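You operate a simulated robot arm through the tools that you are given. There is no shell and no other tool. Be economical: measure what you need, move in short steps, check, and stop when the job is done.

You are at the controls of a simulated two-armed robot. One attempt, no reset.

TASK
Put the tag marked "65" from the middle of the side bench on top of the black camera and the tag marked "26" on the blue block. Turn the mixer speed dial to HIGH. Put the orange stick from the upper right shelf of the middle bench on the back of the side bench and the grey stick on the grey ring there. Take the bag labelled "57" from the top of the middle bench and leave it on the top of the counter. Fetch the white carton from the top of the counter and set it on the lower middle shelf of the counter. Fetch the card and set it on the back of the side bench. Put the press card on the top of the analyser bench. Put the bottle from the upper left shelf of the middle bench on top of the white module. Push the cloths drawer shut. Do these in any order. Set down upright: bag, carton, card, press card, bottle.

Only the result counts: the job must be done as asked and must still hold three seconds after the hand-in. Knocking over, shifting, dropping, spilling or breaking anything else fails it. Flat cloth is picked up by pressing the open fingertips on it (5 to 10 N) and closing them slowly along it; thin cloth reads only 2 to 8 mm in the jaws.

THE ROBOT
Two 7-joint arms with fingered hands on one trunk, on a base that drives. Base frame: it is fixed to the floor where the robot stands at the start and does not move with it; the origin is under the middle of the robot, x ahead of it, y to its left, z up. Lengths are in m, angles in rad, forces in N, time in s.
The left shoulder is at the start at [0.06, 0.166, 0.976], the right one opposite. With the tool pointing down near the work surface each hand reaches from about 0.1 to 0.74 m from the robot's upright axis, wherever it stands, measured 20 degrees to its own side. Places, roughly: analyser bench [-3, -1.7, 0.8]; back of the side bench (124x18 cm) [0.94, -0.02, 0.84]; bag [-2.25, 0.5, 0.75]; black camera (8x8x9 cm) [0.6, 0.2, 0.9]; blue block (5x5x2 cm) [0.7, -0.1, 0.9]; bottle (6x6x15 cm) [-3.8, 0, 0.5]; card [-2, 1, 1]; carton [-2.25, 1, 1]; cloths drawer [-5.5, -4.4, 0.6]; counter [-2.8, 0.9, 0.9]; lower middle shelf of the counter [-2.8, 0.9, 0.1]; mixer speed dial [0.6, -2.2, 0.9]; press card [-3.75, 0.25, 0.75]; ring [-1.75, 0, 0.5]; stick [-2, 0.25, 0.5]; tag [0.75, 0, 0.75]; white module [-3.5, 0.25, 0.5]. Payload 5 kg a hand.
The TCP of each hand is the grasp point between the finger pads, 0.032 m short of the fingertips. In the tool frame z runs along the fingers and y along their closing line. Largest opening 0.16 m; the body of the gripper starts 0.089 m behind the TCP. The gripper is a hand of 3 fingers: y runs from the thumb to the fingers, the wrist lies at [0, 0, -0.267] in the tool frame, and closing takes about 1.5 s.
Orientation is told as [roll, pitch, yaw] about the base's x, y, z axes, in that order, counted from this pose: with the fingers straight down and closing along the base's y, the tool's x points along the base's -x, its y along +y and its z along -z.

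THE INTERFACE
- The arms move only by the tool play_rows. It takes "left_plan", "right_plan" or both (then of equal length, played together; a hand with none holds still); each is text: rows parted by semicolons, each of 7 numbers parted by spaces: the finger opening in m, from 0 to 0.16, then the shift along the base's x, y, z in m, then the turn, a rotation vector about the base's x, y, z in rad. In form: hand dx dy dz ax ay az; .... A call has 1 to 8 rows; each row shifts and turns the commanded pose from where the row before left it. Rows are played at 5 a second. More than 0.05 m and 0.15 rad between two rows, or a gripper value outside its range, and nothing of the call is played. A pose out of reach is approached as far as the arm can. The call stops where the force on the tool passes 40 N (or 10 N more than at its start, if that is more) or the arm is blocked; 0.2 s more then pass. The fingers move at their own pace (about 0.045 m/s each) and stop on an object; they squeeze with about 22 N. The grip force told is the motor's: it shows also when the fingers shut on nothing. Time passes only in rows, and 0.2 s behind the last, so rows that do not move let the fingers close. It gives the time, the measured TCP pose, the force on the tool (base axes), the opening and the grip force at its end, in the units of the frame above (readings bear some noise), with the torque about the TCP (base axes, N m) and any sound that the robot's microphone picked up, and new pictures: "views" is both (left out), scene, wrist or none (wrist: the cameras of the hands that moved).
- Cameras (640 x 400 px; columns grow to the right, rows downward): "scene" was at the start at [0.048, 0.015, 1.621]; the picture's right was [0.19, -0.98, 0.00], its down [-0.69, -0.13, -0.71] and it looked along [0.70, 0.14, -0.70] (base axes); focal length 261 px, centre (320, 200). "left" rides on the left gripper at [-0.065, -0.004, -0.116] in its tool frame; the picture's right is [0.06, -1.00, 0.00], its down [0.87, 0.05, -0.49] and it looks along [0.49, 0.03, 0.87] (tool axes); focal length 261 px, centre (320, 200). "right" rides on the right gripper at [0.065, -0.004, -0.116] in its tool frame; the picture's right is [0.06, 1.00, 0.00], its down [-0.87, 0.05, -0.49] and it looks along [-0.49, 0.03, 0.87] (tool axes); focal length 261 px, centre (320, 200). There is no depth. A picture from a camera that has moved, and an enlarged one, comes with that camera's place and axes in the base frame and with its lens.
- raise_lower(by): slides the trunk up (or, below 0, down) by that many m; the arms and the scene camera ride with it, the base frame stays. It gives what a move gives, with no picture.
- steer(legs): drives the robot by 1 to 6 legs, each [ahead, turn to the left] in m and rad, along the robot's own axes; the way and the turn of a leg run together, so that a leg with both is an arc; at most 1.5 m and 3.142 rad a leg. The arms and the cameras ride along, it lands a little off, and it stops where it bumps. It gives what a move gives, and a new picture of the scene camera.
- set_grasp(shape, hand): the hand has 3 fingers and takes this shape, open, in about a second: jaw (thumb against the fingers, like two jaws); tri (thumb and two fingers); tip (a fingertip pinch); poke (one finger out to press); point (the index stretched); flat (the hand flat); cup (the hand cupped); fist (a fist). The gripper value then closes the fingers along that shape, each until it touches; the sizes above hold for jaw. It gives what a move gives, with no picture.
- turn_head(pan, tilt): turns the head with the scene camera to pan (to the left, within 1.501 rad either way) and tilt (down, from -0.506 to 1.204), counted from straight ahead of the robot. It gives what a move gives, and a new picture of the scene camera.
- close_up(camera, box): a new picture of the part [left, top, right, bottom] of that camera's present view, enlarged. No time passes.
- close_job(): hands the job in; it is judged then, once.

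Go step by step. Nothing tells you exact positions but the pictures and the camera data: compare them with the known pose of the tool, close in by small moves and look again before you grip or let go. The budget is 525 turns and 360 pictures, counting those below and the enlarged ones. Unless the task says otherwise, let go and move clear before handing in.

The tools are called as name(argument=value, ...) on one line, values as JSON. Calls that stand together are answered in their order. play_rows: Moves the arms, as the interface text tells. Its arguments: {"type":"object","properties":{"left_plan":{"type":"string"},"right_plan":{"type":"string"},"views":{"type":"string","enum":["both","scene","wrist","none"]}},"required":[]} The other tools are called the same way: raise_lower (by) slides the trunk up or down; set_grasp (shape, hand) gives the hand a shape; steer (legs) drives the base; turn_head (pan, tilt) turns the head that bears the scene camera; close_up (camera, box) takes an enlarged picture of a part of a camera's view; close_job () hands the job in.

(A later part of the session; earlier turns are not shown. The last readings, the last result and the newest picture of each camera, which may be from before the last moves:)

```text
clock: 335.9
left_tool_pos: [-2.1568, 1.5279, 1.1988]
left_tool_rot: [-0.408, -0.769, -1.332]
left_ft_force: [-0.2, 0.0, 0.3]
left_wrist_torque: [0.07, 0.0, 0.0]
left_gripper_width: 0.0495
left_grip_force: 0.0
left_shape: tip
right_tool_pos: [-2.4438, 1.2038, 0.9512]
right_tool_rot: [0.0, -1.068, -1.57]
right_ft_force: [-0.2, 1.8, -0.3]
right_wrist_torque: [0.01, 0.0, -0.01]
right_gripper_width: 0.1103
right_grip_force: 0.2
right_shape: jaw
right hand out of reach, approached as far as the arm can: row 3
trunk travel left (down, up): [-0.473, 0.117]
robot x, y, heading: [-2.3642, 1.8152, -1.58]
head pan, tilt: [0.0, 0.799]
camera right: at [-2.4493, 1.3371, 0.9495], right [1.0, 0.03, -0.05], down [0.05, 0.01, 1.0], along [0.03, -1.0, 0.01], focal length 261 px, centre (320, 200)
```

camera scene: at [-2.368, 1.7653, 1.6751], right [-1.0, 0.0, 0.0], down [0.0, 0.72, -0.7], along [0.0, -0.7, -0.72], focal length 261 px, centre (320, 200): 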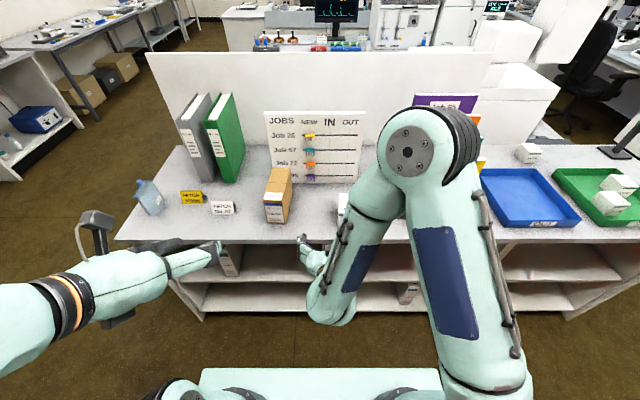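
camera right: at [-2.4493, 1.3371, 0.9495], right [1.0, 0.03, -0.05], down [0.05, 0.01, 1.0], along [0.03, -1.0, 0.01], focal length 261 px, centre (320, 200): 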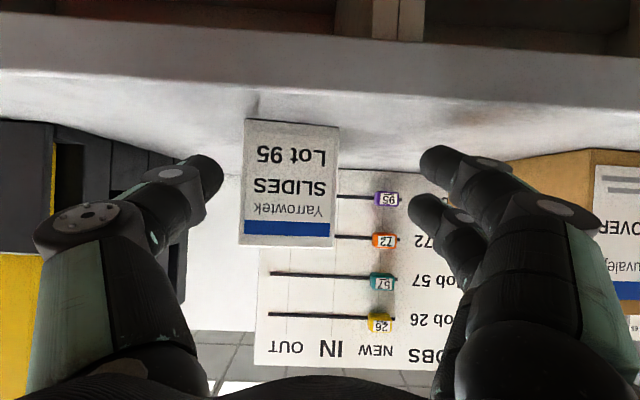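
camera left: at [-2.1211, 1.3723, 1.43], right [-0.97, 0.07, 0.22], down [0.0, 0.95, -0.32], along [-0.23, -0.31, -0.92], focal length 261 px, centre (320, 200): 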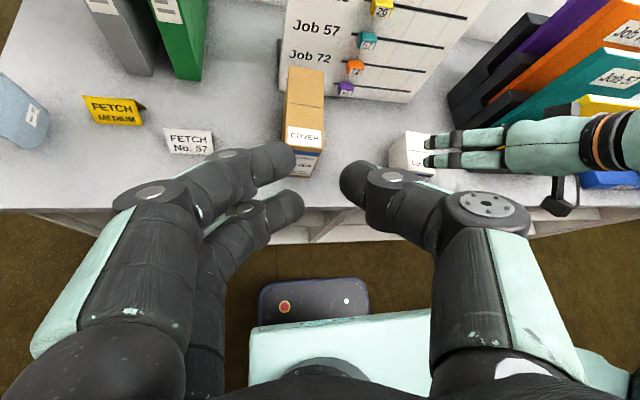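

steer(legs=[[0, -0.035], [0.085, 0]])

play_rows(right_plan="0.11 0.02 0 -0.006 0 0 0; 0.11 0 0 0 0 0 0", views="wrist")

```text
clock: 337.3
left_tool_pos: [-2.1697, 1.4318, 1.1974]
left_tool_rot: [-0.409, -0.765, -1.366]
left_ft_force: [-1.0, -0.8, 0.3]
left_wrist_torque: [0.01, 0.01, -0.07]
left_gripper_width: 0.0495
left_grip_force: 0.1
left_shape: tip
right_tool_pos: [-2.4693, 1.1192, 0.9497]
right_tool_rot: [0.001, -1.068, -1.607]
right_ft_force: [-0.3, -1.1, -0.5]
right_wrist_torque: [0.0, 0.02, -0.03]
right_gripper_width: 0.1102
right_grip_force: 0.0
right_shape: jaw
trunk travel left (down, up): [-0.473, 0.117]
robot x, y, heading: [-2.3697, 1.7247, -1.611]
head pan, tilt: [0.0, 0.799]
camera scene: at [-2.3733, 1.6752, 1.5673], right [-1.0, 0.04, 0.0], down [0.03, 0.72, -0.7], along [-0.03, -0.7, -0.72], focal length 261 px, centre (320, 200)
```

scene: 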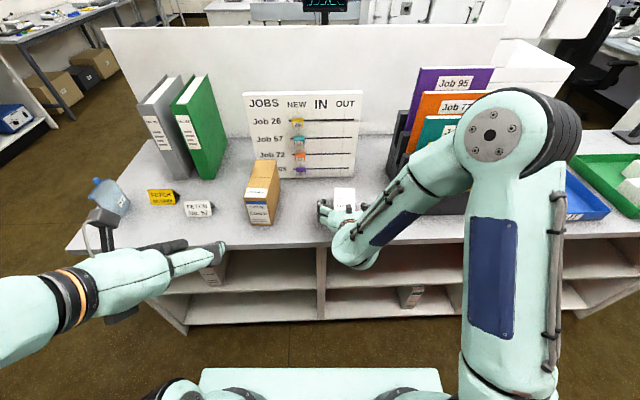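

```text
clock: 337.9
left_tool_pos: [-2.1704, 1.435, 1.1979]
left_tool_rot: [-0.409, -0.766, -1.364]
left_ft_force: [0.0, -0.2, 0.6]
left_wrist_torque: [-0.03, 0.02, -0.03]
left_gripper_width: 0.0496
left_grip_force: 0.1
left_shape: tip
right_tool_pos: [-2.4505, 1.1209, 0.9446]
right_tool_rot: [0.002, -1.068, -1.608]
right_ft_force: [-0.3, -0.7, 0.1]
right_wrist_torque: [0.0, 0.02, 0.04]
right_gripper_width: 0.1105
right_grip_force: 0.1
right_shape: jaw
trunk travel left (down, up): [-0.473, 0.117]
robot x, y, heading: [-2.3711, 1.7254, -1.615]
head pan, tilt: [0.0, 0.799]
camera right: at [-2.449, 1.2541, 0.944], right [1.0, -0.01, -0.05], down [0.05, 0.01, 1.0], along [0.0, -1.0, 0.01], focal length 261 px, centre (320, 200)
```

right: 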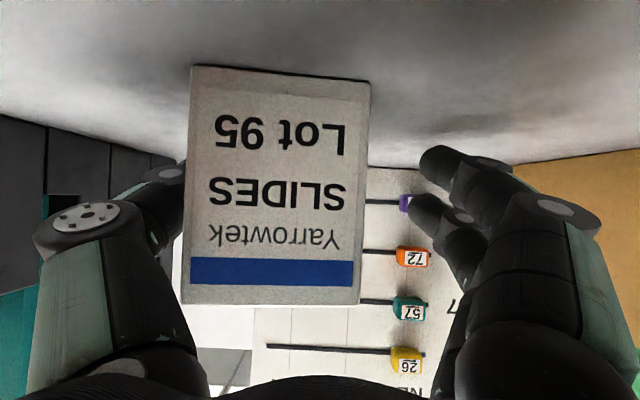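

play_rows(right_plan="0.11 -0.018 0 0 0 0 0; 0.11 0 0 0 0 0 0; 0.06 0 0 0 0 0 0; 0 0 0 0 0 0 0; 0 0 0 0 0 0 0; 0 0 0 0 0 0 0; 0 0 0 0 0 0 0", views="wrist")

```text
clock: 339.5
left_tool_pos: [-2.1705, 1.4341, 1.1981]
left_tool_rot: [-0.408, -0.765, -1.363]
left_ft_force: [1.4, -1.4, 0.2]
left_wrist_torque: [-0.02, 0.02, 0.02]
left_gripper_width: 0.0497
left_grip_force: 0.1
left_shape: tip
right_tool_pos: [-2.4673, 1.1191, 0.9471]
right_tool_rot: [0.0, -1.069, -1.607]
right_ft_force: [0.2, 0.2, -0.6]
right_wrist_torque: [0.03, 0.01, -0.03]
right_gripper_width: 0.059
right_grip_force: 22.4
right_shape: jaw
trunk travel left (down, up): [-0.473, 0.117]
robot x, y, heading: [-2.3684, 1.7268, -1.609]
head pan, tilt: [0.0, 0.799]
camera right: at [-2.4668, 1.2533, 0.9459], right [1.0, -0.01, -0.05], down [0.05, 0.01, 1.0], along [-0.01, -1.0, 0.01], focal length 261 px, centre (320, 200)
```

right: 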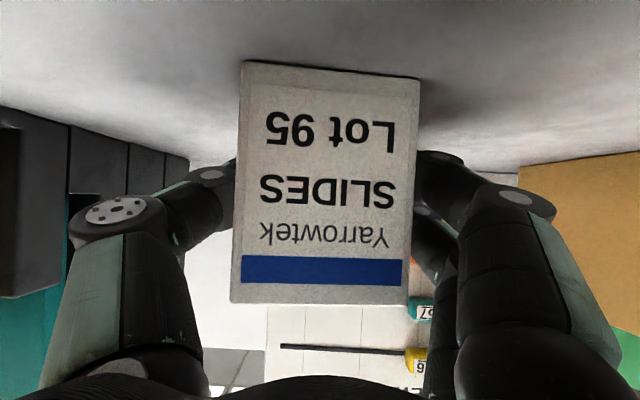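

The carton is held level. I lift, back out, and shift toward the middle compartment.

play_rows(right_plan="0 0 0 0.02 0 0 0; 0 0 0.0 0.02 0 0 0; 0 0 0 0 0 0 0", views="none")

steer(legs=[[-0.3, 0], [0, -1.53], [0.31, 0], [0, 1.571]])

```text
clock: 340.3
left_tool_pos: [-2.1698, 1.4333, 1.1982]
left_tool_rot: [-0.409, -0.766, -1.365]
left_ft_force: [0.5, 0.6, -0.1]
left_wrist_torque: [0.0, 0.0, -0.01]
left_gripper_width: 0.0496
left_grip_force: 0.1
left_shape: tip
right_tool_pos: [-2.4664, 1.1204, 0.9844]
right_tool_rot: [0.002, -1.069, -1.608]
right_ft_force: [-0.3, -0.2, -3.7]
right_wrist_torque: [0.0, 0.0, 0.0]
right_gripper_width: 0.0591
right_grip_force: 22.0
right_shape: jaw
trunk travel left (down, up): [-0.473, 0.117]
robot x, y, heading: [-2.3666, 1.7284, -1.612]
head pan, tilt: [0.0, 0.799]
```

```text
clock: 351.9
left_tool_pos: [-2.4557, 1.7481, 1.197]
left_tool_rot: [-0.408, -0.765, -1.32]
left_ft_force: [0.0, -0.8, 0.2]
left_wrist_torque: [-0.01, 0.01, 0.0]
left_gripper_width: 0.0494
left_grip_force: 0.0
left_shape: tip
right_tool_pos: [-2.7385, 1.4214, 0.9848]
right_tool_rot: [0.0, -1.068, -1.564]
right_ft_force: [0.3, 0.0, -2.3]
right_wrist_torque: [0.02, -0.04, 0.04]
right_gripper_width: 0.0587
right_grip_force: 21.8
right_shape: jaw
trunk travel left (down, up): [-0.473, 0.117]
robot x, y, heading: [-2.6709, 2.0351, -1.568]
head pan, tilt: [0.0, 0.799]
camera scene: at [-2.6696, 1.9821, 1.5673], right [-1.0, 0.0, 0.0], down [0.0, 0.72, -0.7], along [0.0, -0.7, -0.72], focal length 261 px, centre (320, 200)
```

scene: 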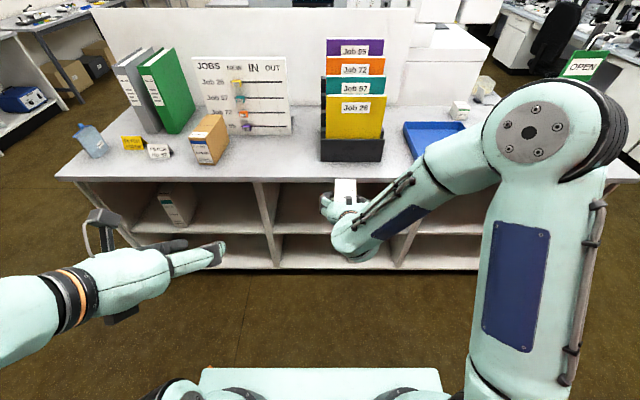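

raise_lower(by=-0.4)

turn_head(pan=0.0, tilt=0.65)

close_up(camera="scene", box=[200, 150, 480, 320])

```text
clock: 354.9
left_tool_pos: [-2.4594, 1.7329, 0.8354]
left_tool_rot: [-0.459, -0.586, -1.34]
left_ft_force: [0.6, -1.4, -0.5]
left_wrist_torque: [0.05, 0.09, -0.12]
left_gripper_width: 0.0497
left_grip_force: 0.0
left_shape: tip
right_tool_pos: [-2.7353, 1.4168, 0.6596]
right_tool_rot: [-0.006, -1.063, -1.556]
right_ft_force: [2.5, -1.7, -3.2]
right_wrist_torque: [0.08, 0.07, -0.11]
right_gripper_width: 0.059
right_grip_force: 22.1
right_shape: jaw
trunk travel left (down, up): [-0.158, 0.432]
robot x, y, heading: [-2.6701, 2.0313, -1.566]
head pan, tilt: [0.0, 0.799]
stopped: the arm was blocked; the commanded pose is now the measured one
```

```text
clock: 355.6
left_tool_pos: [-2.4614, 1.7382, 0.8426]
left_tool_rot: [-0.455, -0.593, -1.342]
left_ft_force: [0.2, 0.2, -0.1]
left_wrist_torque: [-0.05, 0.05, 0.01]
left_gripper_width: 0.0498
left_grip_force: 0.0
left_shape: tip
right_tool_pos: [-2.7382, 1.4231, 0.6695]
right_tool_rot: [0.003, -1.07, -1.563]
right_ft_force: [-0.9, 0.4, -2.6]
right_wrist_torque: [0.02, 0.01, -0.01]
right_gripper_width: 0.0591
right_grip_force: 21.9
right_shape: jaw
trunk travel left (down, up): [-0.158, 0.432]
robot x, y, heading: [-2.6678, 2.0324, -1.567]
head pan, tilt: [0.0, 0.649]
camera scene: at [-2.6698, 1.9764, 1.2639], right [-1.0, 0.0, 0.0], down [0.0, 0.61, -0.8], along [0.0, -0.8, -0.61], focal length 261 px, centre (320, 200)
```

scene: 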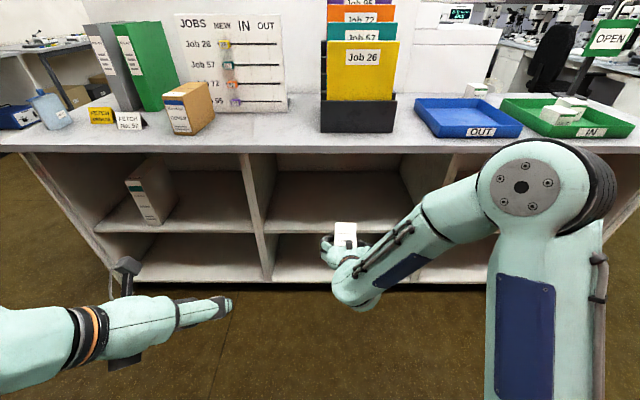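

```text
2.29 times, centred on (340, 235) of scene
camera zoom: at [-2.6698, 1.9764, 1.2639], right [-1.0, 0.0, 0.0], down [0.0, 0.61, -0.8], along [0.0, -0.8, -0.61], focal length 596 px, centre (274, 120)
```

zoom: 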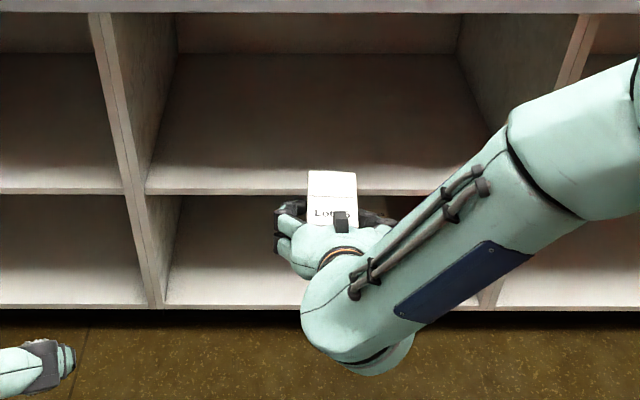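

The trunk was stopped by an arm block (probably the left elbow). I raise the left hand and lower further.

play_rows(left_plan="0.05 0.02 -0.03 0.035 0 0 0; 0.05 0.02 -0.03 0.035 0 0 0; 0.05 0.02 -0.03 0.035 0 0 0; 0.05 0.02 -0.03 0.035 0 0 0; 0.05 0.0 -0.03 0.035 0 0 0; 0.05 0 0 0 0 0 0", right_plan="0 0.008 0 0 0 0 0; 0 0.008 0 0 0 0 0; 0 0.008 0 0 0 0 0; 0 0.008 0 0 0 0 0; 0 0.008 0 0 0 0 0; 0 0 0 0 0 0 0", views="none")

raise_lower(by=-0.15)

```text
refused: row 1 steps farther than a row can; nothing moved
```

```text
clock: 357.3
left_tool_pos: [-2.4596, 1.7371, 0.6911]
left_tool_rot: [-0.46, -0.594, -1.342]
left_ft_force: [0.5, -0.1, 0.1]
left_wrist_torque: [-0.02, 0.0, -0.01]
left_gripper_width: 0.0498
left_grip_force: 0.0
left_shape: tip
right_tool_pos: [-2.7372, 1.4206, 0.519]
right_tool_rot: [-0.009, -1.067, -1.557]
right_ft_force: [-0.2, 0.4, -1.9]
right_wrist_torque: [0.03, -0.03, -0.02]
right_gripper_width: 0.0589
right_grip_force: 22.2
right_shape: jaw
trunk travel left (down, up): [-0.008, 0.582]
robot x, y, heading: [-2.6691, 2.0347, -1.566]
head pan, tilt: [0.0, 0.649]
```

play_rows(right_plan="0 0.008 0 -0.045 0 0 0; 0 0.008 0 -0.045 0 0 0; 0 0.008 0 -0.045 0 0 0; 0 0.008 0 -0.045 0 0 0; 0 0.008 0 -0.045 0 0 0; 0 0.008 0 -0.045 0 0 0; 0 0.008 0 -0.02 0 0 0; 0 0 0 0 0 0 0", views="both")

```text
clock: 359.1
left_tool_pos: [-2.4601, 1.7372, 0.6917]
left_tool_rot: [-0.458, -0.59, -1.339]
left_ft_force: [-0.3, 0.0, -0.2]
left_wrist_torque: [-0.03, 0.03, -0.01]
left_gripper_width: 0.0495
left_grip_force: 0.1
left_shape: tip
right_tool_pos: [-2.7114, 1.4156, 0.4507]
right_tool_rot: [-0.008, -1.066, -1.555]
right_ft_force: [0.8, -0.3, -2.7]
right_wrist_torque: [0.01, -0.03, 0.02]
right_gripper_width: 0.0589
right_grip_force: 21.9
right_shape: jaw
right hand out of reach, approached as far as the arm can: row 2, 3, 4, 5, 6, 7
trunk travel left (down, up): [-0.008, 0.582]
robot x, y, heading: [-2.6702, 2.0319, -1.567]
head pan, tilt: [0.0, 0.649]
camera scene: at [-2.6655, 1.9755, 1.114], right [-1.0, 0.0, 0.0], down [-0.01, 0.61, -0.8], along [0.0, -0.8, -0.61], focal length 261 px, centre (320, 200)
camera right: at [-2.7171, 1.5497, 0.4502], right [1.0, 0.04, -0.06], down [0.06, 0.01, 1.0], along [0.04, -1.0, 0.01], focal length 261 px, centre (320, 200)
```

scene: 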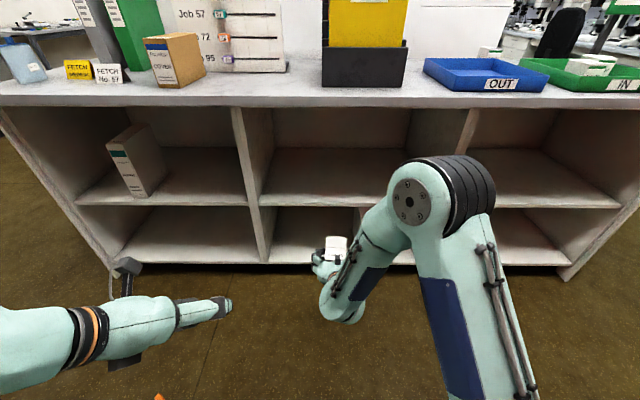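
right: 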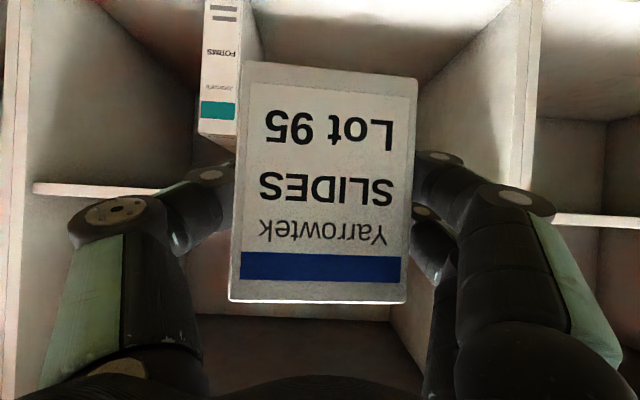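

I spotted something orange on the floor near [-2.10, 1.66], likely the stick. First I place the carton: I back up a bit so the arm can extend lower.

steer(legs=[[-0.12, 0]])

play_rows(right_plan="0 0 -0.03 0.0 0 0 0; 0 0 -0.03 0 0 0 0; 0 0 -0.03 0 0 0 0; 0 0 -0.03 0 0 0 0; 0 0 -0.03 0 0 0 0; 0 0 0 0 0 0 0", views="wrist")

```text
clock: 360.4
left_tool_pos: [-2.4595, 1.8584, 0.6919]
left_tool_rot: [-0.459, -0.592, -1.338]
left_ft_force: [0.4, 0.3, 0.7]
left_wrist_torque: [0.01, 0.01, 0.01]
left_gripper_width: 0.0498
left_grip_force: 0.1
left_shape: tip
right_tool_pos: [-2.7111, 1.5376, 0.4511]
right_tool_rot: [-0.01, -1.068, -1.554]
right_ft_force: [-0.4, -0.7, -3.1]
right_wrist_torque: [0.04, -0.04, 0.0]
right_gripper_width: 0.0591
right_grip_force: 22.1
right_shape: jaw
trunk travel left (down, up): [-0.008, 0.582]
robot x, y, heading: [-2.6676, 2.1542, -1.567]
head pan, tilt: [0.0, 0.649]
camera scene: at [-2.6661, 2.0968, 1.1141], right [-1.0, -0.01, 0.0], down [-0.01, 0.61, -0.8], along [0.0, -0.8, -0.61], focal length 261 px, centre (320, 200)
```

scene: 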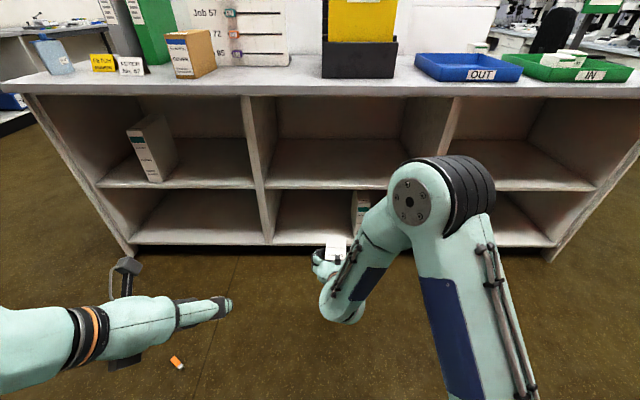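

```text
clock: 361.8
left_tool_pos: [-2.46, 1.8601, 0.6919]
left_tool_rot: [-0.459, -0.592, -1.34]
left_ft_force: [0.5, -0.5, -0.3]
left_wrist_torque: [-0.02, -0.02, -0.02]
left_gripper_width: 0.0501
left_grip_force: 0.0
left_shape: tip
right_tool_pos: [-2.7122, 1.3867, 0.4523]
right_tool_rot: [-0.009, -1.067, -1.558]
right_ft_force: [0.1, 0.4, -3.1]
right_wrist_torque: [0.02, -0.01, -0.02]
right_gripper_width: 0.0587
right_grip_force: 21.8
right_shape: jaw
trunk travel left (down, up): [-0.008, 0.582]
robot x, y, heading: [-2.6711, 2.154, -1.567]
head pan, tilt: [0.0, 0.649]
camera right: at [-2.7169, 1.52, 0.4518], right [1.0, 0.04, -0.06], down [0.06, 0.01, 1.0], along [0.04, -1.0, 0.01], focal length 261 px, centre (320, 200)
```

right: 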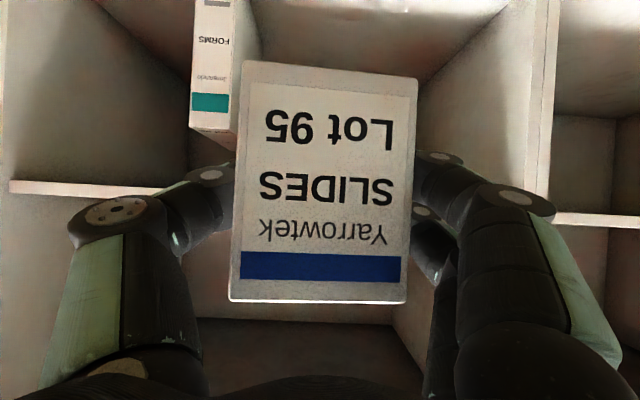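

The orange stick lies on the floor at about [-2.12, 1.67]; I'll get it after. I lower the carton now.

play_rows(right_plan="0 0 0 -0.045 0 0 0; 0 0 0 -0.045 0 0 0; 0 0 0 -0.045 0 0 0; 0 0 0 -0.045 0 0 0; 0 0 0 -0.035 0 0 0; 0 0 0 0 0 0 0", views="both")

```text
clock: 363.2
left_tool_pos: [-2.4593, 1.8586, 0.692]
left_tool_rot: [-0.458, -0.593, -1.338]
left_ft_force: [-0.1, -0.2, -0.1]
left_wrist_torque: [0.01, -0.03, 0.0]
left_gripper_width: 0.0498
left_grip_force: 0.0
left_shape: tip
right_tool_pos: [-2.7121, 1.3876, 0.3961]
right_tool_rot: [-0.01, -1.067, -1.556]
right_ft_force: [-0.3, -0.1, -2.8]
right_wrist_torque: [0.04, -0.05, -0.02]
right_gripper_width: 0.0587
right_grip_force: 21.9
right_shape: jaw
right hand out of reach, approached as far as the arm can: row 2, 3, 4, 5
trunk travel left (down, up): [-0.008, 0.582]
robot x, y, heading: [-2.6691, 2.1536, -1.566]
head pan, tilt: [0.0, 0.649]
camera scene: at [-2.6664, 2.0972, 1.1142], right [-1.0, -0.01, 0.0], down [-0.01, 0.6, -0.8], along [0.0, -0.8, -0.6], focal length 261 px, centre (320, 200)
camera right: at [-2.7171, 1.5209, 0.3954], right [1.0, 0.04, -0.06], down [0.06, 0.01, 1.0], along [0.04, -1.0, 0.01], focal length 261 px, centre (320, 200)
```

scene: 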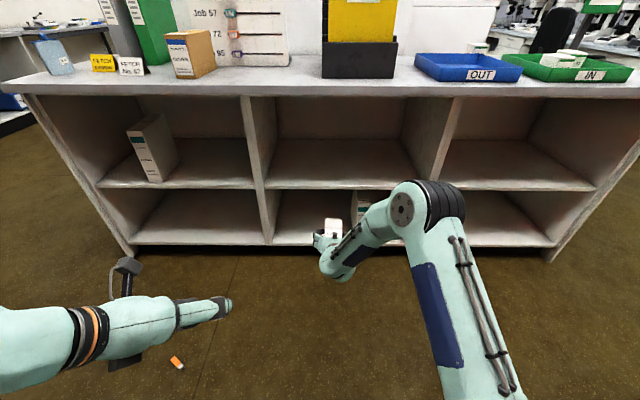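
right: 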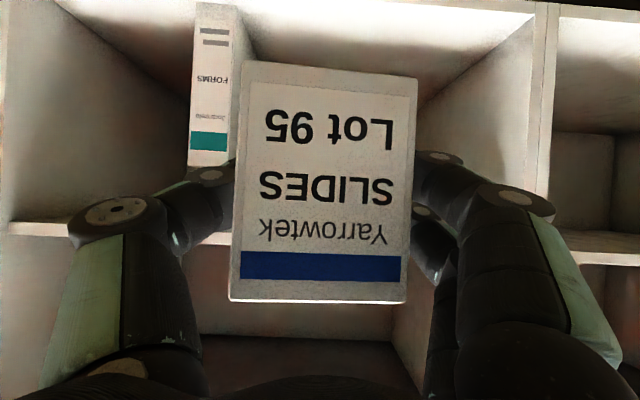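

play_rows(right_plan="0 0.005 -0.03 0.02 0 0 0; 0 0.005 -0.03 0.02 0 0 0; 0 0.005 -0.03 0.02 0 0 0; 0 0 0 0 0 0 0", views="none")

```text
clock: 364.2
left_tool_pos: [-2.4591, 1.8592, 0.6923]
left_tool_rot: [-0.458, -0.594, -1.34]
left_ft_force: [0.0, -0.2, 1.3]
left_wrist_torque: [0.03, 0.01, 0.0]
left_gripper_width: 0.0497
left_grip_force: 0.0
left_shape: tip
right_tool_pos: [-2.695, 1.2972, 0.4564]
right_tool_rot: [-0.009, -1.067, -1.555]
right_ft_force: [-0.4, 0.4, -2.7]
right_wrist_torque: [0.02, -0.02, 0.0]
right_gripper_width: 0.059
right_grip_force: 21.6
right_shape: jaw
trunk travel left (down, up): [-0.008, 0.582]
robot x, y, heading: [-2.6695, 2.1539, -1.564]
head pan, tilt: [0.0, 0.649]
```

play_rows(right_plan="0 0 0 -0.04 0 0 0; 0 0 0 -0.04 0 0 0; 0 0 0 -0.04 0 0 0; 0 0 0 -0.04 0 0 0; 0 0 0 0 0 0 0", views="none")

```text
clock: 365.4
left_tool_pos: [-2.4599, 1.8589, 0.6921]
left_tool_rot: [-0.459, -0.593, -1.339]
left_ft_force: [-0.8, 0.3, 0.1]
left_wrist_torque: [-0.02, 0.02, -0.04]
left_gripper_width: 0.0501
left_grip_force: 0.1
left_shape: tip
right_tool_pos: [-2.6962, 1.297, 0.2966]
right_tool_rot: [-0.01, -1.066, -1.555]
right_ft_force: [-0.5, -0.8, -2.3]
right_wrist_torque: [0.02, 0.0, 0.02]
right_gripper_width: 0.0588
right_grip_force: 21.7
right_shape: jaw
trunk travel left (down, up): [-0.008, 0.582]
robot x, y, heading: [-2.6694, 2.156, -1.565]
head pan, tilt: [0.0, 0.649]
```

play_rows(right_plan="0 0 0 -0.03 0 0 0; 0 0 -0.03 0 0 0 0; 0 0 -0.03 0 0 0 0; 0 0 -0.03 0 0 0 0; 0 0 0 0 0 0 0", views="both")

```text
clock: 366.6
left_tool_pos: [-2.4594, 1.8593, 0.692]
left_tool_rot: [-0.46, -0.594, -1.338]
left_ft_force: [-0.9, 0.2, 0.3]
left_wrist_torque: [0.03, -0.02, 0.0]
left_gripper_width: 0.0495
left_grip_force: 0.1
left_shape: tip
right_tool_pos: [-2.696, 1.2065, 0.2659]
right_tool_rot: [-0.01, -1.067, -1.555]
right_ft_force: [0.3, -0.2, -2.9]
right_wrist_torque: [0.04, 0.01, -0.02]
right_gripper_width: 0.0586
right_grip_force: 22.1
right_shape: jaw
trunk travel left (down, up): [-0.008, 0.582]
robot x, y, heading: [-2.6666, 2.1529, -1.565]
head pan, tilt: [0.0, 0.649]
camera scene: at [-2.6662, 2.0972, 1.1141], right [-1.0, -0.01, 0.0], down [-0.01, 0.6, -0.8], along [0.0, -0.8, -0.6], focal length 261 px, centre (320, 200)
camera right: at [-2.7025, 1.3405, 0.265], right [1.0, 0.04, -0.06], down [0.06, 0.01, 1.0], along [0.04, -1.0, 0.01], focal length 261 px, centre (320, 200)
```

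scene: 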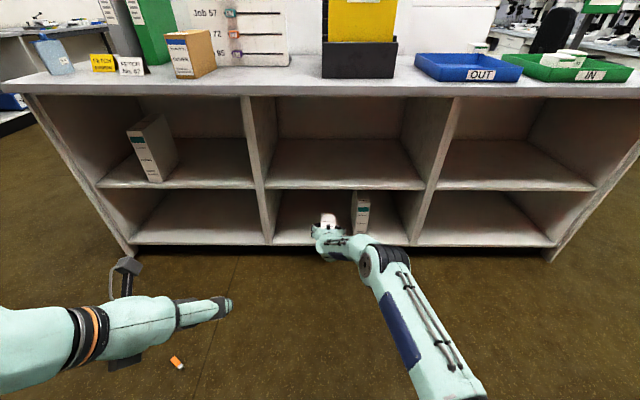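
right: 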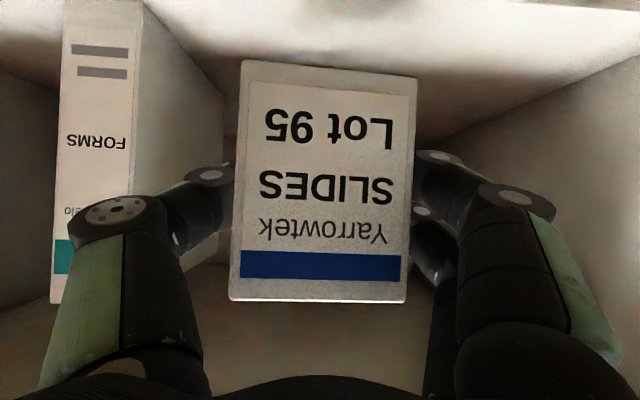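

play_rows(right_plan="0 0 -0.035 -0.005 0 0 0; 0 0 -0.035 -0.005 0 0 0; 0 0 -0.035 -0.005 0 0 0; 0 0 0 -0.015 0 0 0; 0 0 0 -0.01 0 0 0; 0 0 0 0 0 0 0", views="wrist")

```text
clock: 368.0
left_tool_pos: [-2.4599, 1.8586, 0.6928]
left_tool_rot: [-0.46, -0.593, -1.34]
left_ft_force: [-0.3, -0.3, -0.6]
left_wrist_torque: [0.03, -0.04, -0.03]
left_gripper_width: 0.0496
left_grip_force: 0.0
left_shape: tip
right_tool_pos: [-2.7029, 1.1645, 0.2516]
right_tool_rot: [-0.009, -1.067, -1.556]
right_ft_force: [-0.1, -0.7, -3.0]
right_wrist_torque: [0.05, -0.01, -0.02]
right_gripper_width: 0.0589
right_grip_force: 22.2
right_shape: jaw
right hand out of reach, approached as far as the arm can: row 2, 3, 4, 5
trunk travel left (down, up): [-0.008, 0.582]
robot x, y, heading: [-2.6695, 2.1555, -1.565]
head pan, tilt: [0.0, 0.649]
camera right: at [-2.709, 1.2981, 0.2508], right [1.0, 0.04, -0.06], down [0.06, 0.01, 1.0], along [0.04, -1.0, 0.01], focal length 261 px, centre (320, 200)
```

right: 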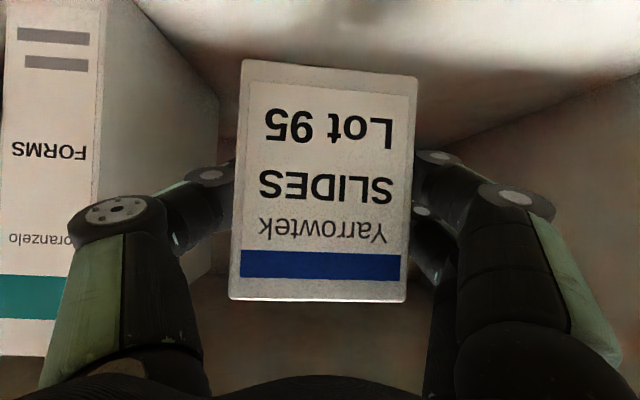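

steer(legs=[[0.09, 0]])

play_rows(right_plan="0 0.01 0 -0.02 0 0 0; 0 0 0 -0.015 0 0 0; 0 0 0 -0.01 0 0 0; 0 0 0 0 0 0 0", views="wrist")

```text
clock: 369.1
left_tool_pos: [-2.4603, 1.7683, 0.6929]
left_tool_rot: [-0.46, -0.593, -1.339]
left_ft_force: [-1.0, 0.1, 0.3]
left_wrist_torque: [0.04, 0.03, 0.0]
left_gripper_width: 0.05
left_grip_force: 0.0
left_shape: tip
right_tool_pos: [-2.7028, 1.0744, 0.2522]
right_tool_rot: [-0.009, -1.066, -1.555]
right_ft_force: [-0.3, -0.1, -2.1]
right_wrist_torque: [0.05, -0.02, 0.02]
right_gripper_width: 0.059
right_grip_force: 22.4
right_shape: jaw
trunk travel left (down, up): [-0.008, 0.582]
robot x, y, heading: [-2.6681, 2.0636, -1.563]
head pan, tilt: [0.0, 0.649]
camera scene: at [-2.6659, 2.0072, 1.1141], right [-1.0, -0.01, 0.0], down [-0.01, 0.6, -0.8], along [0.0, -0.8, -0.6], focal length 261 px, centre (320, 200)
```

scene: 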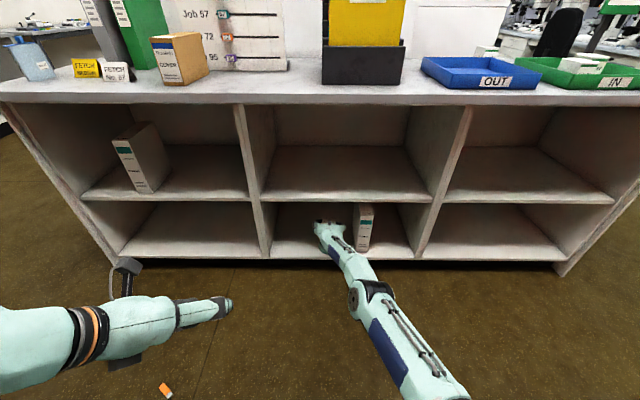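

```text
clock: 370.1
left_tool_pos: [-2.4595, 1.768, 0.692]
left_tool_rot: [-0.46, -0.593, -1.341]
left_ft_force: [-0.4, -0.2, 0.5]
left_wrist_torque: [0.0, 0.03, 0.0]
left_gripper_width: 0.0497
left_grip_force: 0.0
left_shape: tip
right_tool_pos: [-2.7188, 1.0859, 0.2145]
right_tool_rot: [-0.006, -1.066, -1.557]
right_ft_force: [-1.4, -0.1, -2.8]
right_wrist_torque: [0.04, 0.01, -0.01]
right_gripper_width: 0.0589
right_grip_force: 22.2
right_shape: jaw
right hand out of reach, approached as far as the arm can: row 1, 2, 3
trunk travel left (down, up): [-0.008, 0.582]
robot x, y, heading: [-2.668, 2.0623, -1.568]
head pan, tilt: [0.0, 0.649]
camera right: at [-2.7252, 1.2185, 0.213], right [1.0, 0.04, -0.06], down [0.06, 0.01, 1.0], along [0.04, -1.0, 0.01], focal length 261 px, centre (320, 200)
```

right: 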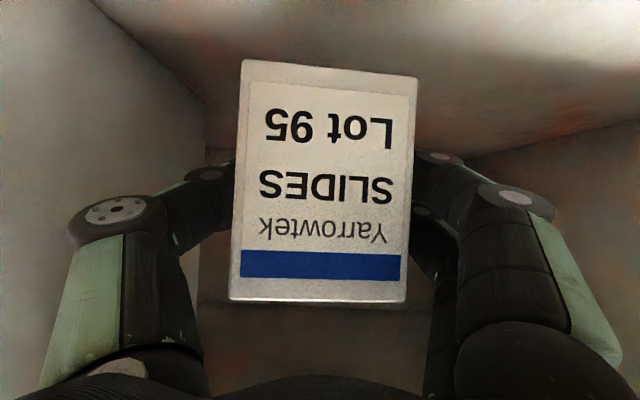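

steer(legs=[[0.05, 0]])

play_rows(right_plan="0 0.01 0 -0.008 0 0 0; 0 0 0 -0.006 0 0 0; 0 0 0 -0.006 0 0 0; 0 0 0 0 0 0 0", views="none")

```text
clock: 371.0
left_tool_pos: [-2.4597, 1.7188, 0.6923]
left_tool_rot: [-0.458, -0.593, -1.34]
left_ft_force: [-1.4, 0.2, 0.8]
left_wrist_torque: [0.02, -0.02, 0.01]
left_gripper_width: 0.0499
left_grip_force: 0.0
left_shape: tip
right_tool_pos: [-2.7186, 1.0355, 0.2156]
right_tool_rot: [-0.007, -1.066, -1.556]
right_ft_force: [-0.4, 0.0, -2.6]
right_wrist_torque: [0.02, 0.03, 0.03]
right_gripper_width: 0.059
right_grip_force: 22.3
right_shape: jaw
trunk travel left (down, up): [-0.008, 0.582]
robot x, y, heading: [-2.6682, 2.0174, -1.562]
head pan, tilt: [0.0, 0.649]
camera scene: at [-2.6658, 1.9573, 1.1142], right [-1.0, -0.01, 0.0], down [-0.01, 0.6, -0.8], along [0.0, -0.8, -0.6], focal length 261 px, centre (320, 200)
```

scene: 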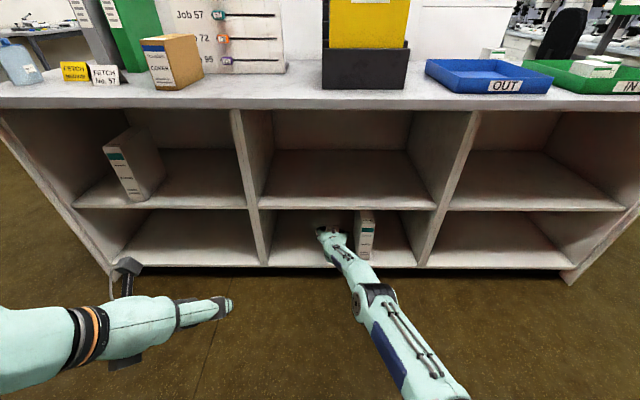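

```text
clock: 372.0
left_tool_pos: [-2.4596, 1.7193, 0.6919]
left_tool_rot: [-0.46, -0.594, -1.342]
left_ft_force: [-0.1, -0.3, 0.5]
left_wrist_torque: [-0.02, 0.02, 0.0]
left_gripper_width: 0.0497
left_grip_force: 0.0
left_shape: tip
right_tool_pos: [-2.727, 1.0383, 0.1986]
right_tool_rot: [-0.007, -1.068, -1.556]
right_ft_force: [0.5, 0.0, -2.2]
right_wrist_torque: [0.01, 0.0, 0.03]
right_gripper_width: 0.0592
right_grip_force: 21.9
right_shape: jaw
right hand out of reach, approached as far as the arm can: row 1, 2, 3
trunk travel left (down, up): [-0.008, 0.582]
robot x, y, heading: [-2.6694, 2.018, -1.567]
head pan, tilt: [0.0, 0.649]
```

play_rows(right_plan="0 0.01 0 -0.006 0 0 0; 0 0 0 -0.006 0 0 0; 0 0 0 -0.006 0 0 0; 0 0 0 -0.006 0 0 0; 0 0 0 0 0 0 0", views="wrist")

```text
clock: 373.2
left_tool_pos: [-2.4597, 1.719, 0.6924]
left_tool_rot: [-0.458, -0.594, -1.34]
left_ft_force: [-0.2, 0.0, -0.5]
left_wrist_torque: [-0.01, -0.01, 0.02]
left_gripper_width: 0.05
left_grip_force: 0.1
left_shape: tip
right_tool_pos: [-2.7307, 1.0392, 0.1947]
right_tool_rot: [-0.007, -1.066, -1.557]
right_ft_force: [-0.4, 0.0, -2.7]
right_wrist_torque: [0.03, -0.04, -0.03]
right_gripper_width: 0.0591
right_grip_force: 22.3
right_shape: jaw
right hand out of reach, approached as far as the arm can: row 1, 2, 3, 4
trunk travel left (down, up): [-0.008, 0.582]
robot x, y, heading: [-2.6664, 2.0157, -1.561]
head pan, tilt: [0.0, 0.649]
camera right: at [-2.7368, 1.1732, 0.1933], right [1.0, 0.04, -0.06], down [0.06, 0.01, 1.0], along [0.04, -1.0, 0.01], focal length 261 px, centre (320, 200)
```

right: 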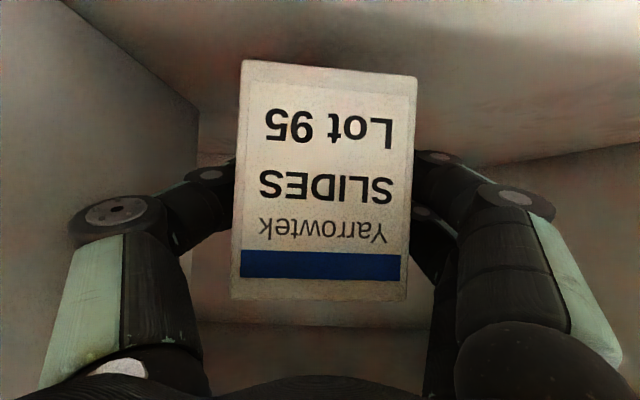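

raise_lower(by=-0.007)

```text
clock: 373.8
left_tool_pos: [-2.4593, 1.7197, 0.6844]
left_tool_rot: [-0.459, -0.59, -1.34]
left_ft_force: [-0.1, 0.0, 0.2]
left_wrist_torque: [0.01, -0.01, 0.0]
left_gripper_width: 0.05
left_grip_force: 0.1
left_shape: tip
right_tool_pos: [-2.7298, 1.0381, 0.1868]
right_tool_rot: [-0.007, -1.066, -1.558]
right_ft_force: [-0.4, 0.1, -2.7]
right_wrist_torque: [0.04, -0.01, 0.0]
right_gripper_width: 0.0589
right_grip_force: 22.5
right_shape: jaw
trunk travel left (down, up): [-0.001, 0.589]
robot x, y, heading: [-2.6691, 2.0132, -1.565]
head pan, tilt: [0.0, 0.649]
```

play_rows(right_plan="0 0.004 -0.01 -0.006 0 0 0; 0 0.004 -0.01 -0.006 0 0 0; 0 0 0 -0.006 0 0 0; 0 0 0 0 0 0 0", views="none")

```text
clock: 374.8
left_tool_pos: [-2.4597, 1.7183, 0.685]
left_tool_rot: [-0.457, -0.59, -1.34]
left_ft_force: [-0.4, -0.1, -0.4]
left_wrist_torque: [0.01, -0.01, 0.0]
left_gripper_width: 0.0498
left_grip_force: 0.0
left_shape: tip
right_tool_pos: [-2.7345, 1.0404, 0.1806]
right_tool_rot: [-0.006, -1.066, -1.558]
right_ft_force: [0.2, -0.2, -3.9]
right_wrist_torque: [0.06, -0.03, -0.01]
right_gripper_width: 0.059
right_grip_force: 22.1
right_shape: jaw
right hand out of reach, approached as far as the arm can: row 1, 2, 3
trunk travel left (down, up): [-0.001, 0.589]
robot x, y, heading: [-2.6699, 2.0134, -1.567]
head pan, tilt: [0.0, 0.649]
```

steer(legs=[[0, 0.06]])

play_rows(right_plan="0 -0.012 0 -0.006 0 0 0; 0 -0.012 0 -0.006 0 0 0; 0 -0.01 0 -0.006 0 0 0; 0 0 0 0 0 0 0", views="wrist")

```text
clock: 375.7
left_tool_pos: [-2.4443, 1.7297, 0.6883]
left_tool_rot: [-0.455, -0.589, -1.295]
left_ft_force: [-0.2, 0.1, -0.4]
left_wrist_torque: [0.01, 0.0, -0.02]
left_gripper_width: 0.0499
left_grip_force: 0.0
left_shape: tip
right_tool_pos: [-2.6791, 1.039, 0.1798]
right_tool_rot: [0.005, -1.066, -1.513]
right_ft_force: [-0.6, -0.1, -3.0]
right_wrist_torque: [0.0, -0.02, -0.01]
right_gripper_width: 0.0586
right_grip_force: 22.2
right_shape: jaw
trunk travel left (down, up): [-0.001, 0.589]
robot x, y, heading: [-2.6659, 2.0125, -1.514]
head pan, tilt: [0.0, 0.649]
stopped in leg 1: the robot was blocked; the commanded pose is now the measured one
camera scene: at [-2.6647, 1.9574, 1.1067], right [-1.0, -0.06, 0.0], down [-0.04, 0.6, -0.8], along [0.04, -0.8, -0.6], focal length 261 px, centre (320, 200)
```

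scene: 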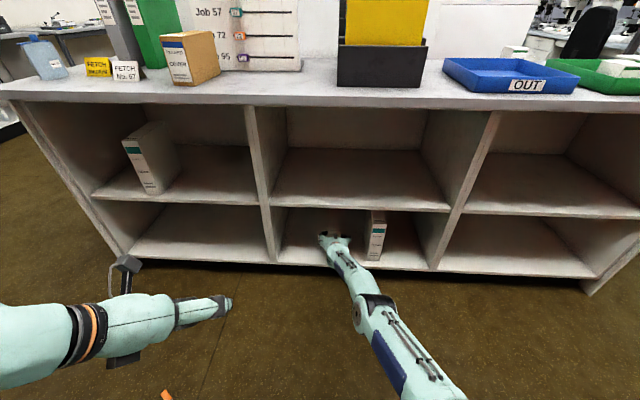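

```text
clock: 376.7
left_tool_pos: [-2.4439, 1.7299, 0.6884]
left_tool_rot: [-0.454, -0.588, -1.292]
left_ft_force: [0.0, 0.2, 0.7]
left_wrist_torque: [-0.01, 0.02, 0.04]
left_gripper_width: 0.0497
left_grip_force: 0.2
left_shape: tip
right_tool_pos: [-2.7122, 1.0384, 0.1678]
right_tool_rot: [0.003, -1.069, -1.51]
right_ft_force: [1.8, -1.0, 6.8]
right_wrist_torque: [-0.09, -0.02, 0.01]
right_gripper_width: 0.0592
right_grip_force: 22.2
right_shape: jaw
trunk travel left (down, up): [-0.001, 0.589]
robot x, y, heading: [-2.6657, 2.0167, -1.514]
head pan, tilt: [0.0, 0.649]
camera right: at [-2.7262, 1.1721, 0.1656], right [0.99, 0.09, -0.05], down [0.05, 0.02, 1.0], along [0.09, -1.0, 0.01], focal length 261 px, centre (320, 200)
```

right: 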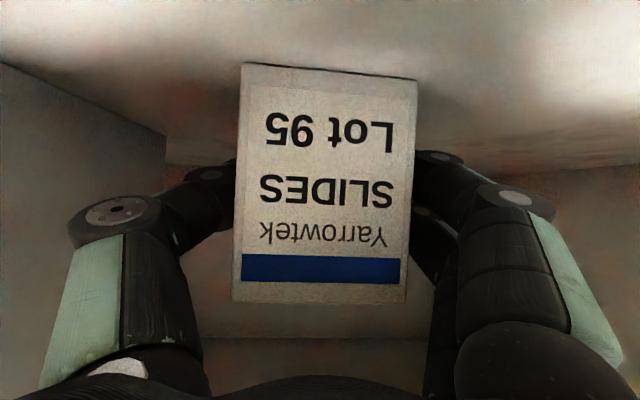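

The carton is on the lower shelf. I open and back straight out.

play_rows(right_plan="0.07 0 0 0 0 0 0; 0.085 0 0 0 0 0 0; 0.1 0 0 0.002 0 0 0; 0.1 0.002 0 0.004 0 0 0; 0.1 0.001 0.03 0.003 0 0 0; 0.1 0.002 0.04 0.003 0 0 0; 0.1 0.002 0.04 0.003 0 0 0", views="wrist")

```text
clock: 378.3
left_tool_pos: [-2.445, 1.7303, 0.6887]
left_tool_rot: [-0.457, -0.588, -1.293]
left_ft_force: [0.2, 0.2, -0.5]
left_wrist_torque: [0.0, -0.01, -0.02]
left_gripper_width: 0.0499
left_grip_force: 0.1
left_shape: tip
right_tool_pos: [-2.6872, 1.0552, 0.154]
right_tool_rot: [0.007, -1.075, -1.52]
right_ft_force: [-3.0, -6.4, 27.9]
right_wrist_torque: [-0.63, -1.49, -0.42]
right_gripper_width: 0.0962
right_grip_force: 0.1
right_shape: jaw
right hand out of reach, approached as far as the arm can: row 5, 6, 7
trunk travel left (down, up): [-0.001, 0.589]
robot x, y, heading: [-2.6632, 2.0137, -1.514]
head pan, tilt: [0.0, 0.649]
camera right: at [-2.7004, 1.1882, 0.1511], right [0.99, 0.09, -0.05], down [0.05, 0.02, 1.0], along [0.09, -1.0, 0.02], focal length 261 px, centre (320, 200)
```

right: 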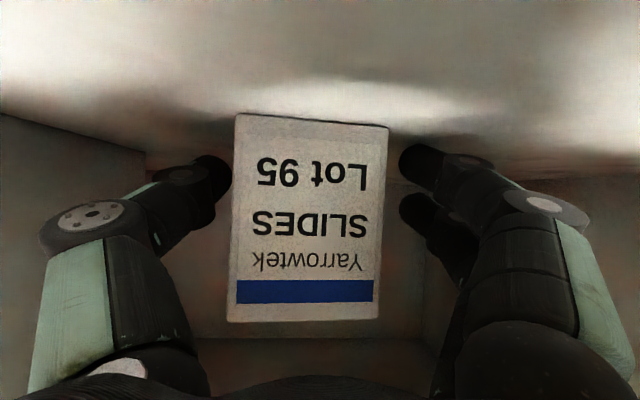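

raise_lower(by=0.03)

steer(legs=[[-0.22, 0]])

```text
clock: 379.0
left_tool_pos: [-2.4442, 1.7305, 0.7195]
left_tool_rot: [-0.456, -0.588, -1.293]
left_ft_force: [-0.4, 0.1, 0.5]
left_wrist_torque: [-0.02, 0.02, -0.02]
left_gripper_width: 0.0499
left_grip_force: 0.1
left_shape: tip
right_tool_pos: [-2.6871, 1.0599, 0.1744]
right_tool_rot: [0.003, -1.064, -1.509]
right_ft_force: [0.1, 0.0, 1.0]
right_wrist_torque: [0.0, -0.02, 0.01]
right_gripper_width: 0.0995
right_grip_force: 0.0
right_shape: jaw
trunk travel left (down, up): [-0.031, 0.559]
robot x, y, heading: [-2.6675, 2.0161, -1.508]
head pan, tilt: [0.0, 0.649]
```

```text
clock: 380.7
left_tool_pos: [-2.4572, 1.9498, 0.7184]
left_tool_rot: [-0.456, -0.589, -1.293]
left_ft_force: [-0.6, -0.1, -0.6]
left_wrist_torque: [-0.02, 0.0, 0.02]
left_gripper_width: 0.0495
left_grip_force: 0.1
left_shape: tip
right_tool_pos: [-2.699, 1.2777, 0.175]
right_tool_rot: [0.004, -1.065, -1.513]
right_ft_force: [0.3, 0.5, 0.7]
right_wrist_torque: [0.02, 0.02, -0.02]
right_gripper_width: 0.0999
right_grip_force: 0.1
right_shape: jaw
trunk travel left (down, up): [-0.031, 0.559]
robot x, y, heading: [-2.6837, 2.2364, -1.519]
head pan, tilt: [0.0, 0.649]
camera scene: at [-2.6765, 2.1771, 1.1372], right [-1.0, -0.06, 0.0], down [-0.04, 0.6, -0.8], along [0.04, -0.8, -0.6], focal length 261 px, centre (320, 200)
```

scene: 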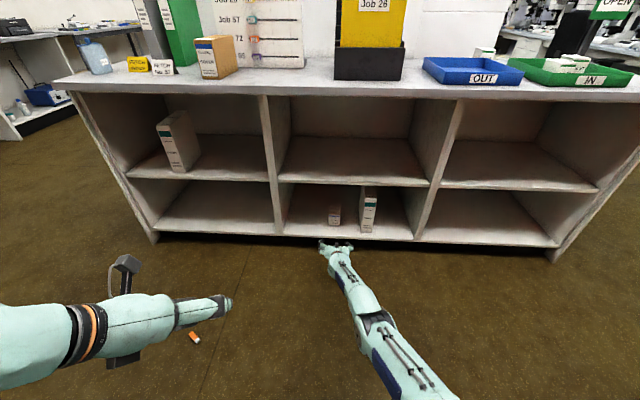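

The carton stands upright on the lower middle shelf. Next I recover the orange stick at [-2.119, 1.673] on the floor: I retract the right hand, pointing it down.

play_rows(right_plan="0.06 -0.01 0.04 0.02 0.13 0 0; 0.06 -0.01 0.04 0.02 0.13 0 0; 0.06 -0.01 0.04 0.02 0.13 0 0; 0.06 -0.01 0.04 0.02 0.13 0 0; 0.06 -0.01 0.04 0.02 0.13 0 0; 0.06 -0.01 0.04 0.02 0.13 0 0; 0.06 -0.01 0.04 0.02 0.13 0 0; 0.06 -0.01 0.04 0.02 0.13 0 0", views="none")

turn_head(pan=0.0, tilt=0.9)

steer(legs=[[0, 0.98], [0.26, 0]])

```text
clock: 382.5
left_tool_pos: [-2.4579, 1.9494, 0.7173]
left_tool_rot: [-0.456, -0.587, -1.294]
left_ft_force: [0.3, -1.0, 0.0]
left_wrist_torque: [0.02, 0.0, -0.02]
left_gripper_width: 0.05
left_grip_force: 0.0
left_shape: tip
right_tool_pos: [-2.7333, 1.4216, 0.2784]
right_tool_rot: [0.055, -0.023, -1.543]
right_ft_force: [0.7, 0.7, -0.3]
right_wrist_torque: [0.0, -0.01, -0.01]
right_gripper_width: 0.0603
right_grip_force: 0.1
right_shape: jaw
right hand out of reach, approached as far as the arm can: row 1, 2, 3, 4, 5, 6, 7, 8
trunk travel left (down, up): [-0.031, 0.559]
robot x, y, heading: [-2.6781, 2.2357, -1.516]
head pan, tilt: [0.0, 0.649]
```

```text
clock: 383.3
left_tool_pos: [-2.4563, 1.9503, 0.7181]
left_tool_rot: [-0.456, -0.589, -1.293]
left_ft_force: [0.6, -0.2, 0.7]
left_wrist_torque: [0.01, 0.0, 0.0]
left_gripper_width: 0.05
left_grip_force: 0.1
left_shape: tip
right_tool_pos: [-2.7317, 1.42, 0.2785]
right_tool_rot: [0.054, -0.024, -1.543]
right_ft_force: [0.0, -0.1, 0.0]
right_wrist_torque: [-0.01, -0.03, 0.01]
right_gripper_width: 0.0605
right_grip_force: 0.1
right_shape: jaw
trunk travel left (down, up): [-0.031, 0.559]
robot x, y, heading: [-2.6795, 2.236, -1.512]
head pan, tilt: [0.0, 0.901]
camera scene: at [-2.6773, 2.1883, 1.1167], right [-1.0, -0.06, 0.0], down [-0.05, 0.78, -0.62], along [0.03, -0.62, -0.78], focal length 261 px, centre (320, 200)
```

scene: 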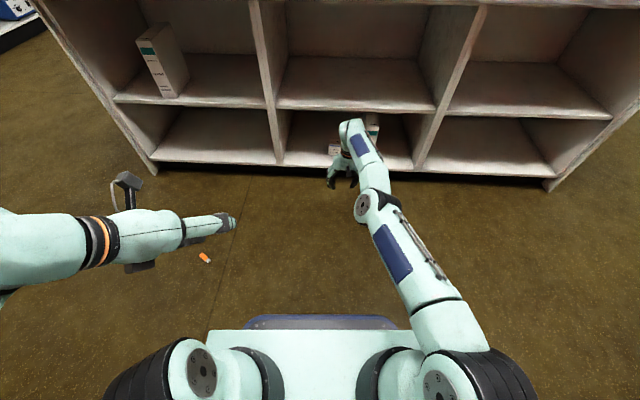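

```text
clock: 385.2
left_tool_pos: [-2.344, 2.0783, 0.7138]
left_tool_rot: [-0.463, -0.567, -0.809]
left_ft_force: [0.4, -0.1, 0.1]
left_wrist_torque: [0.05, -0.03, 0.03]
left_gripper_width: 0.0501
left_grip_force: 0.1
left_shape: tip
right_tool_pos: [-2.3307, 1.4863, 0.2815]
right_tool_rot: [0.062, -0.036, -1.053]
right_ft_force: [-0.7, -0.5, 1.0]
right_wrist_torque: [0.05, -0.06, 0.04]
right_gripper_width: 0.0602
right_grip_force: 0.0
right_shape: jaw
trunk travel left (down, up): [-0.031, 0.559]
robot x, y, heading: [-2.6721, 2.2215, -1.054]
head pan, tilt: [0.0, 0.901]
stopped in leg 1: the robot was blocked; the commanded pose is now the measured one
camera scene: at [-2.6493, 2.1846, 1.1154], right [-0.87, -0.49, 0.01], down [-0.39, 0.68, -0.62], along [0.3, -0.54, -0.78], focal length 261 px, centre (320, 200)
```

scene: 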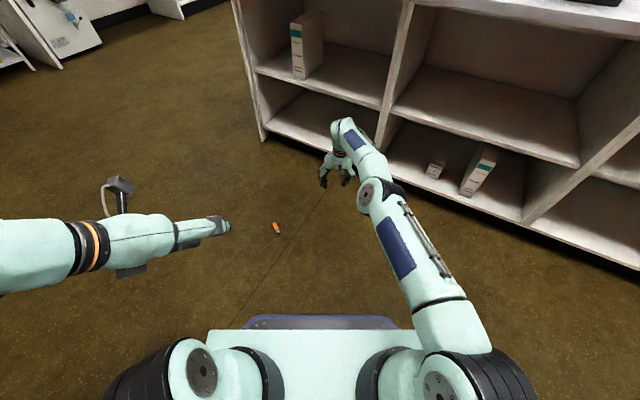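

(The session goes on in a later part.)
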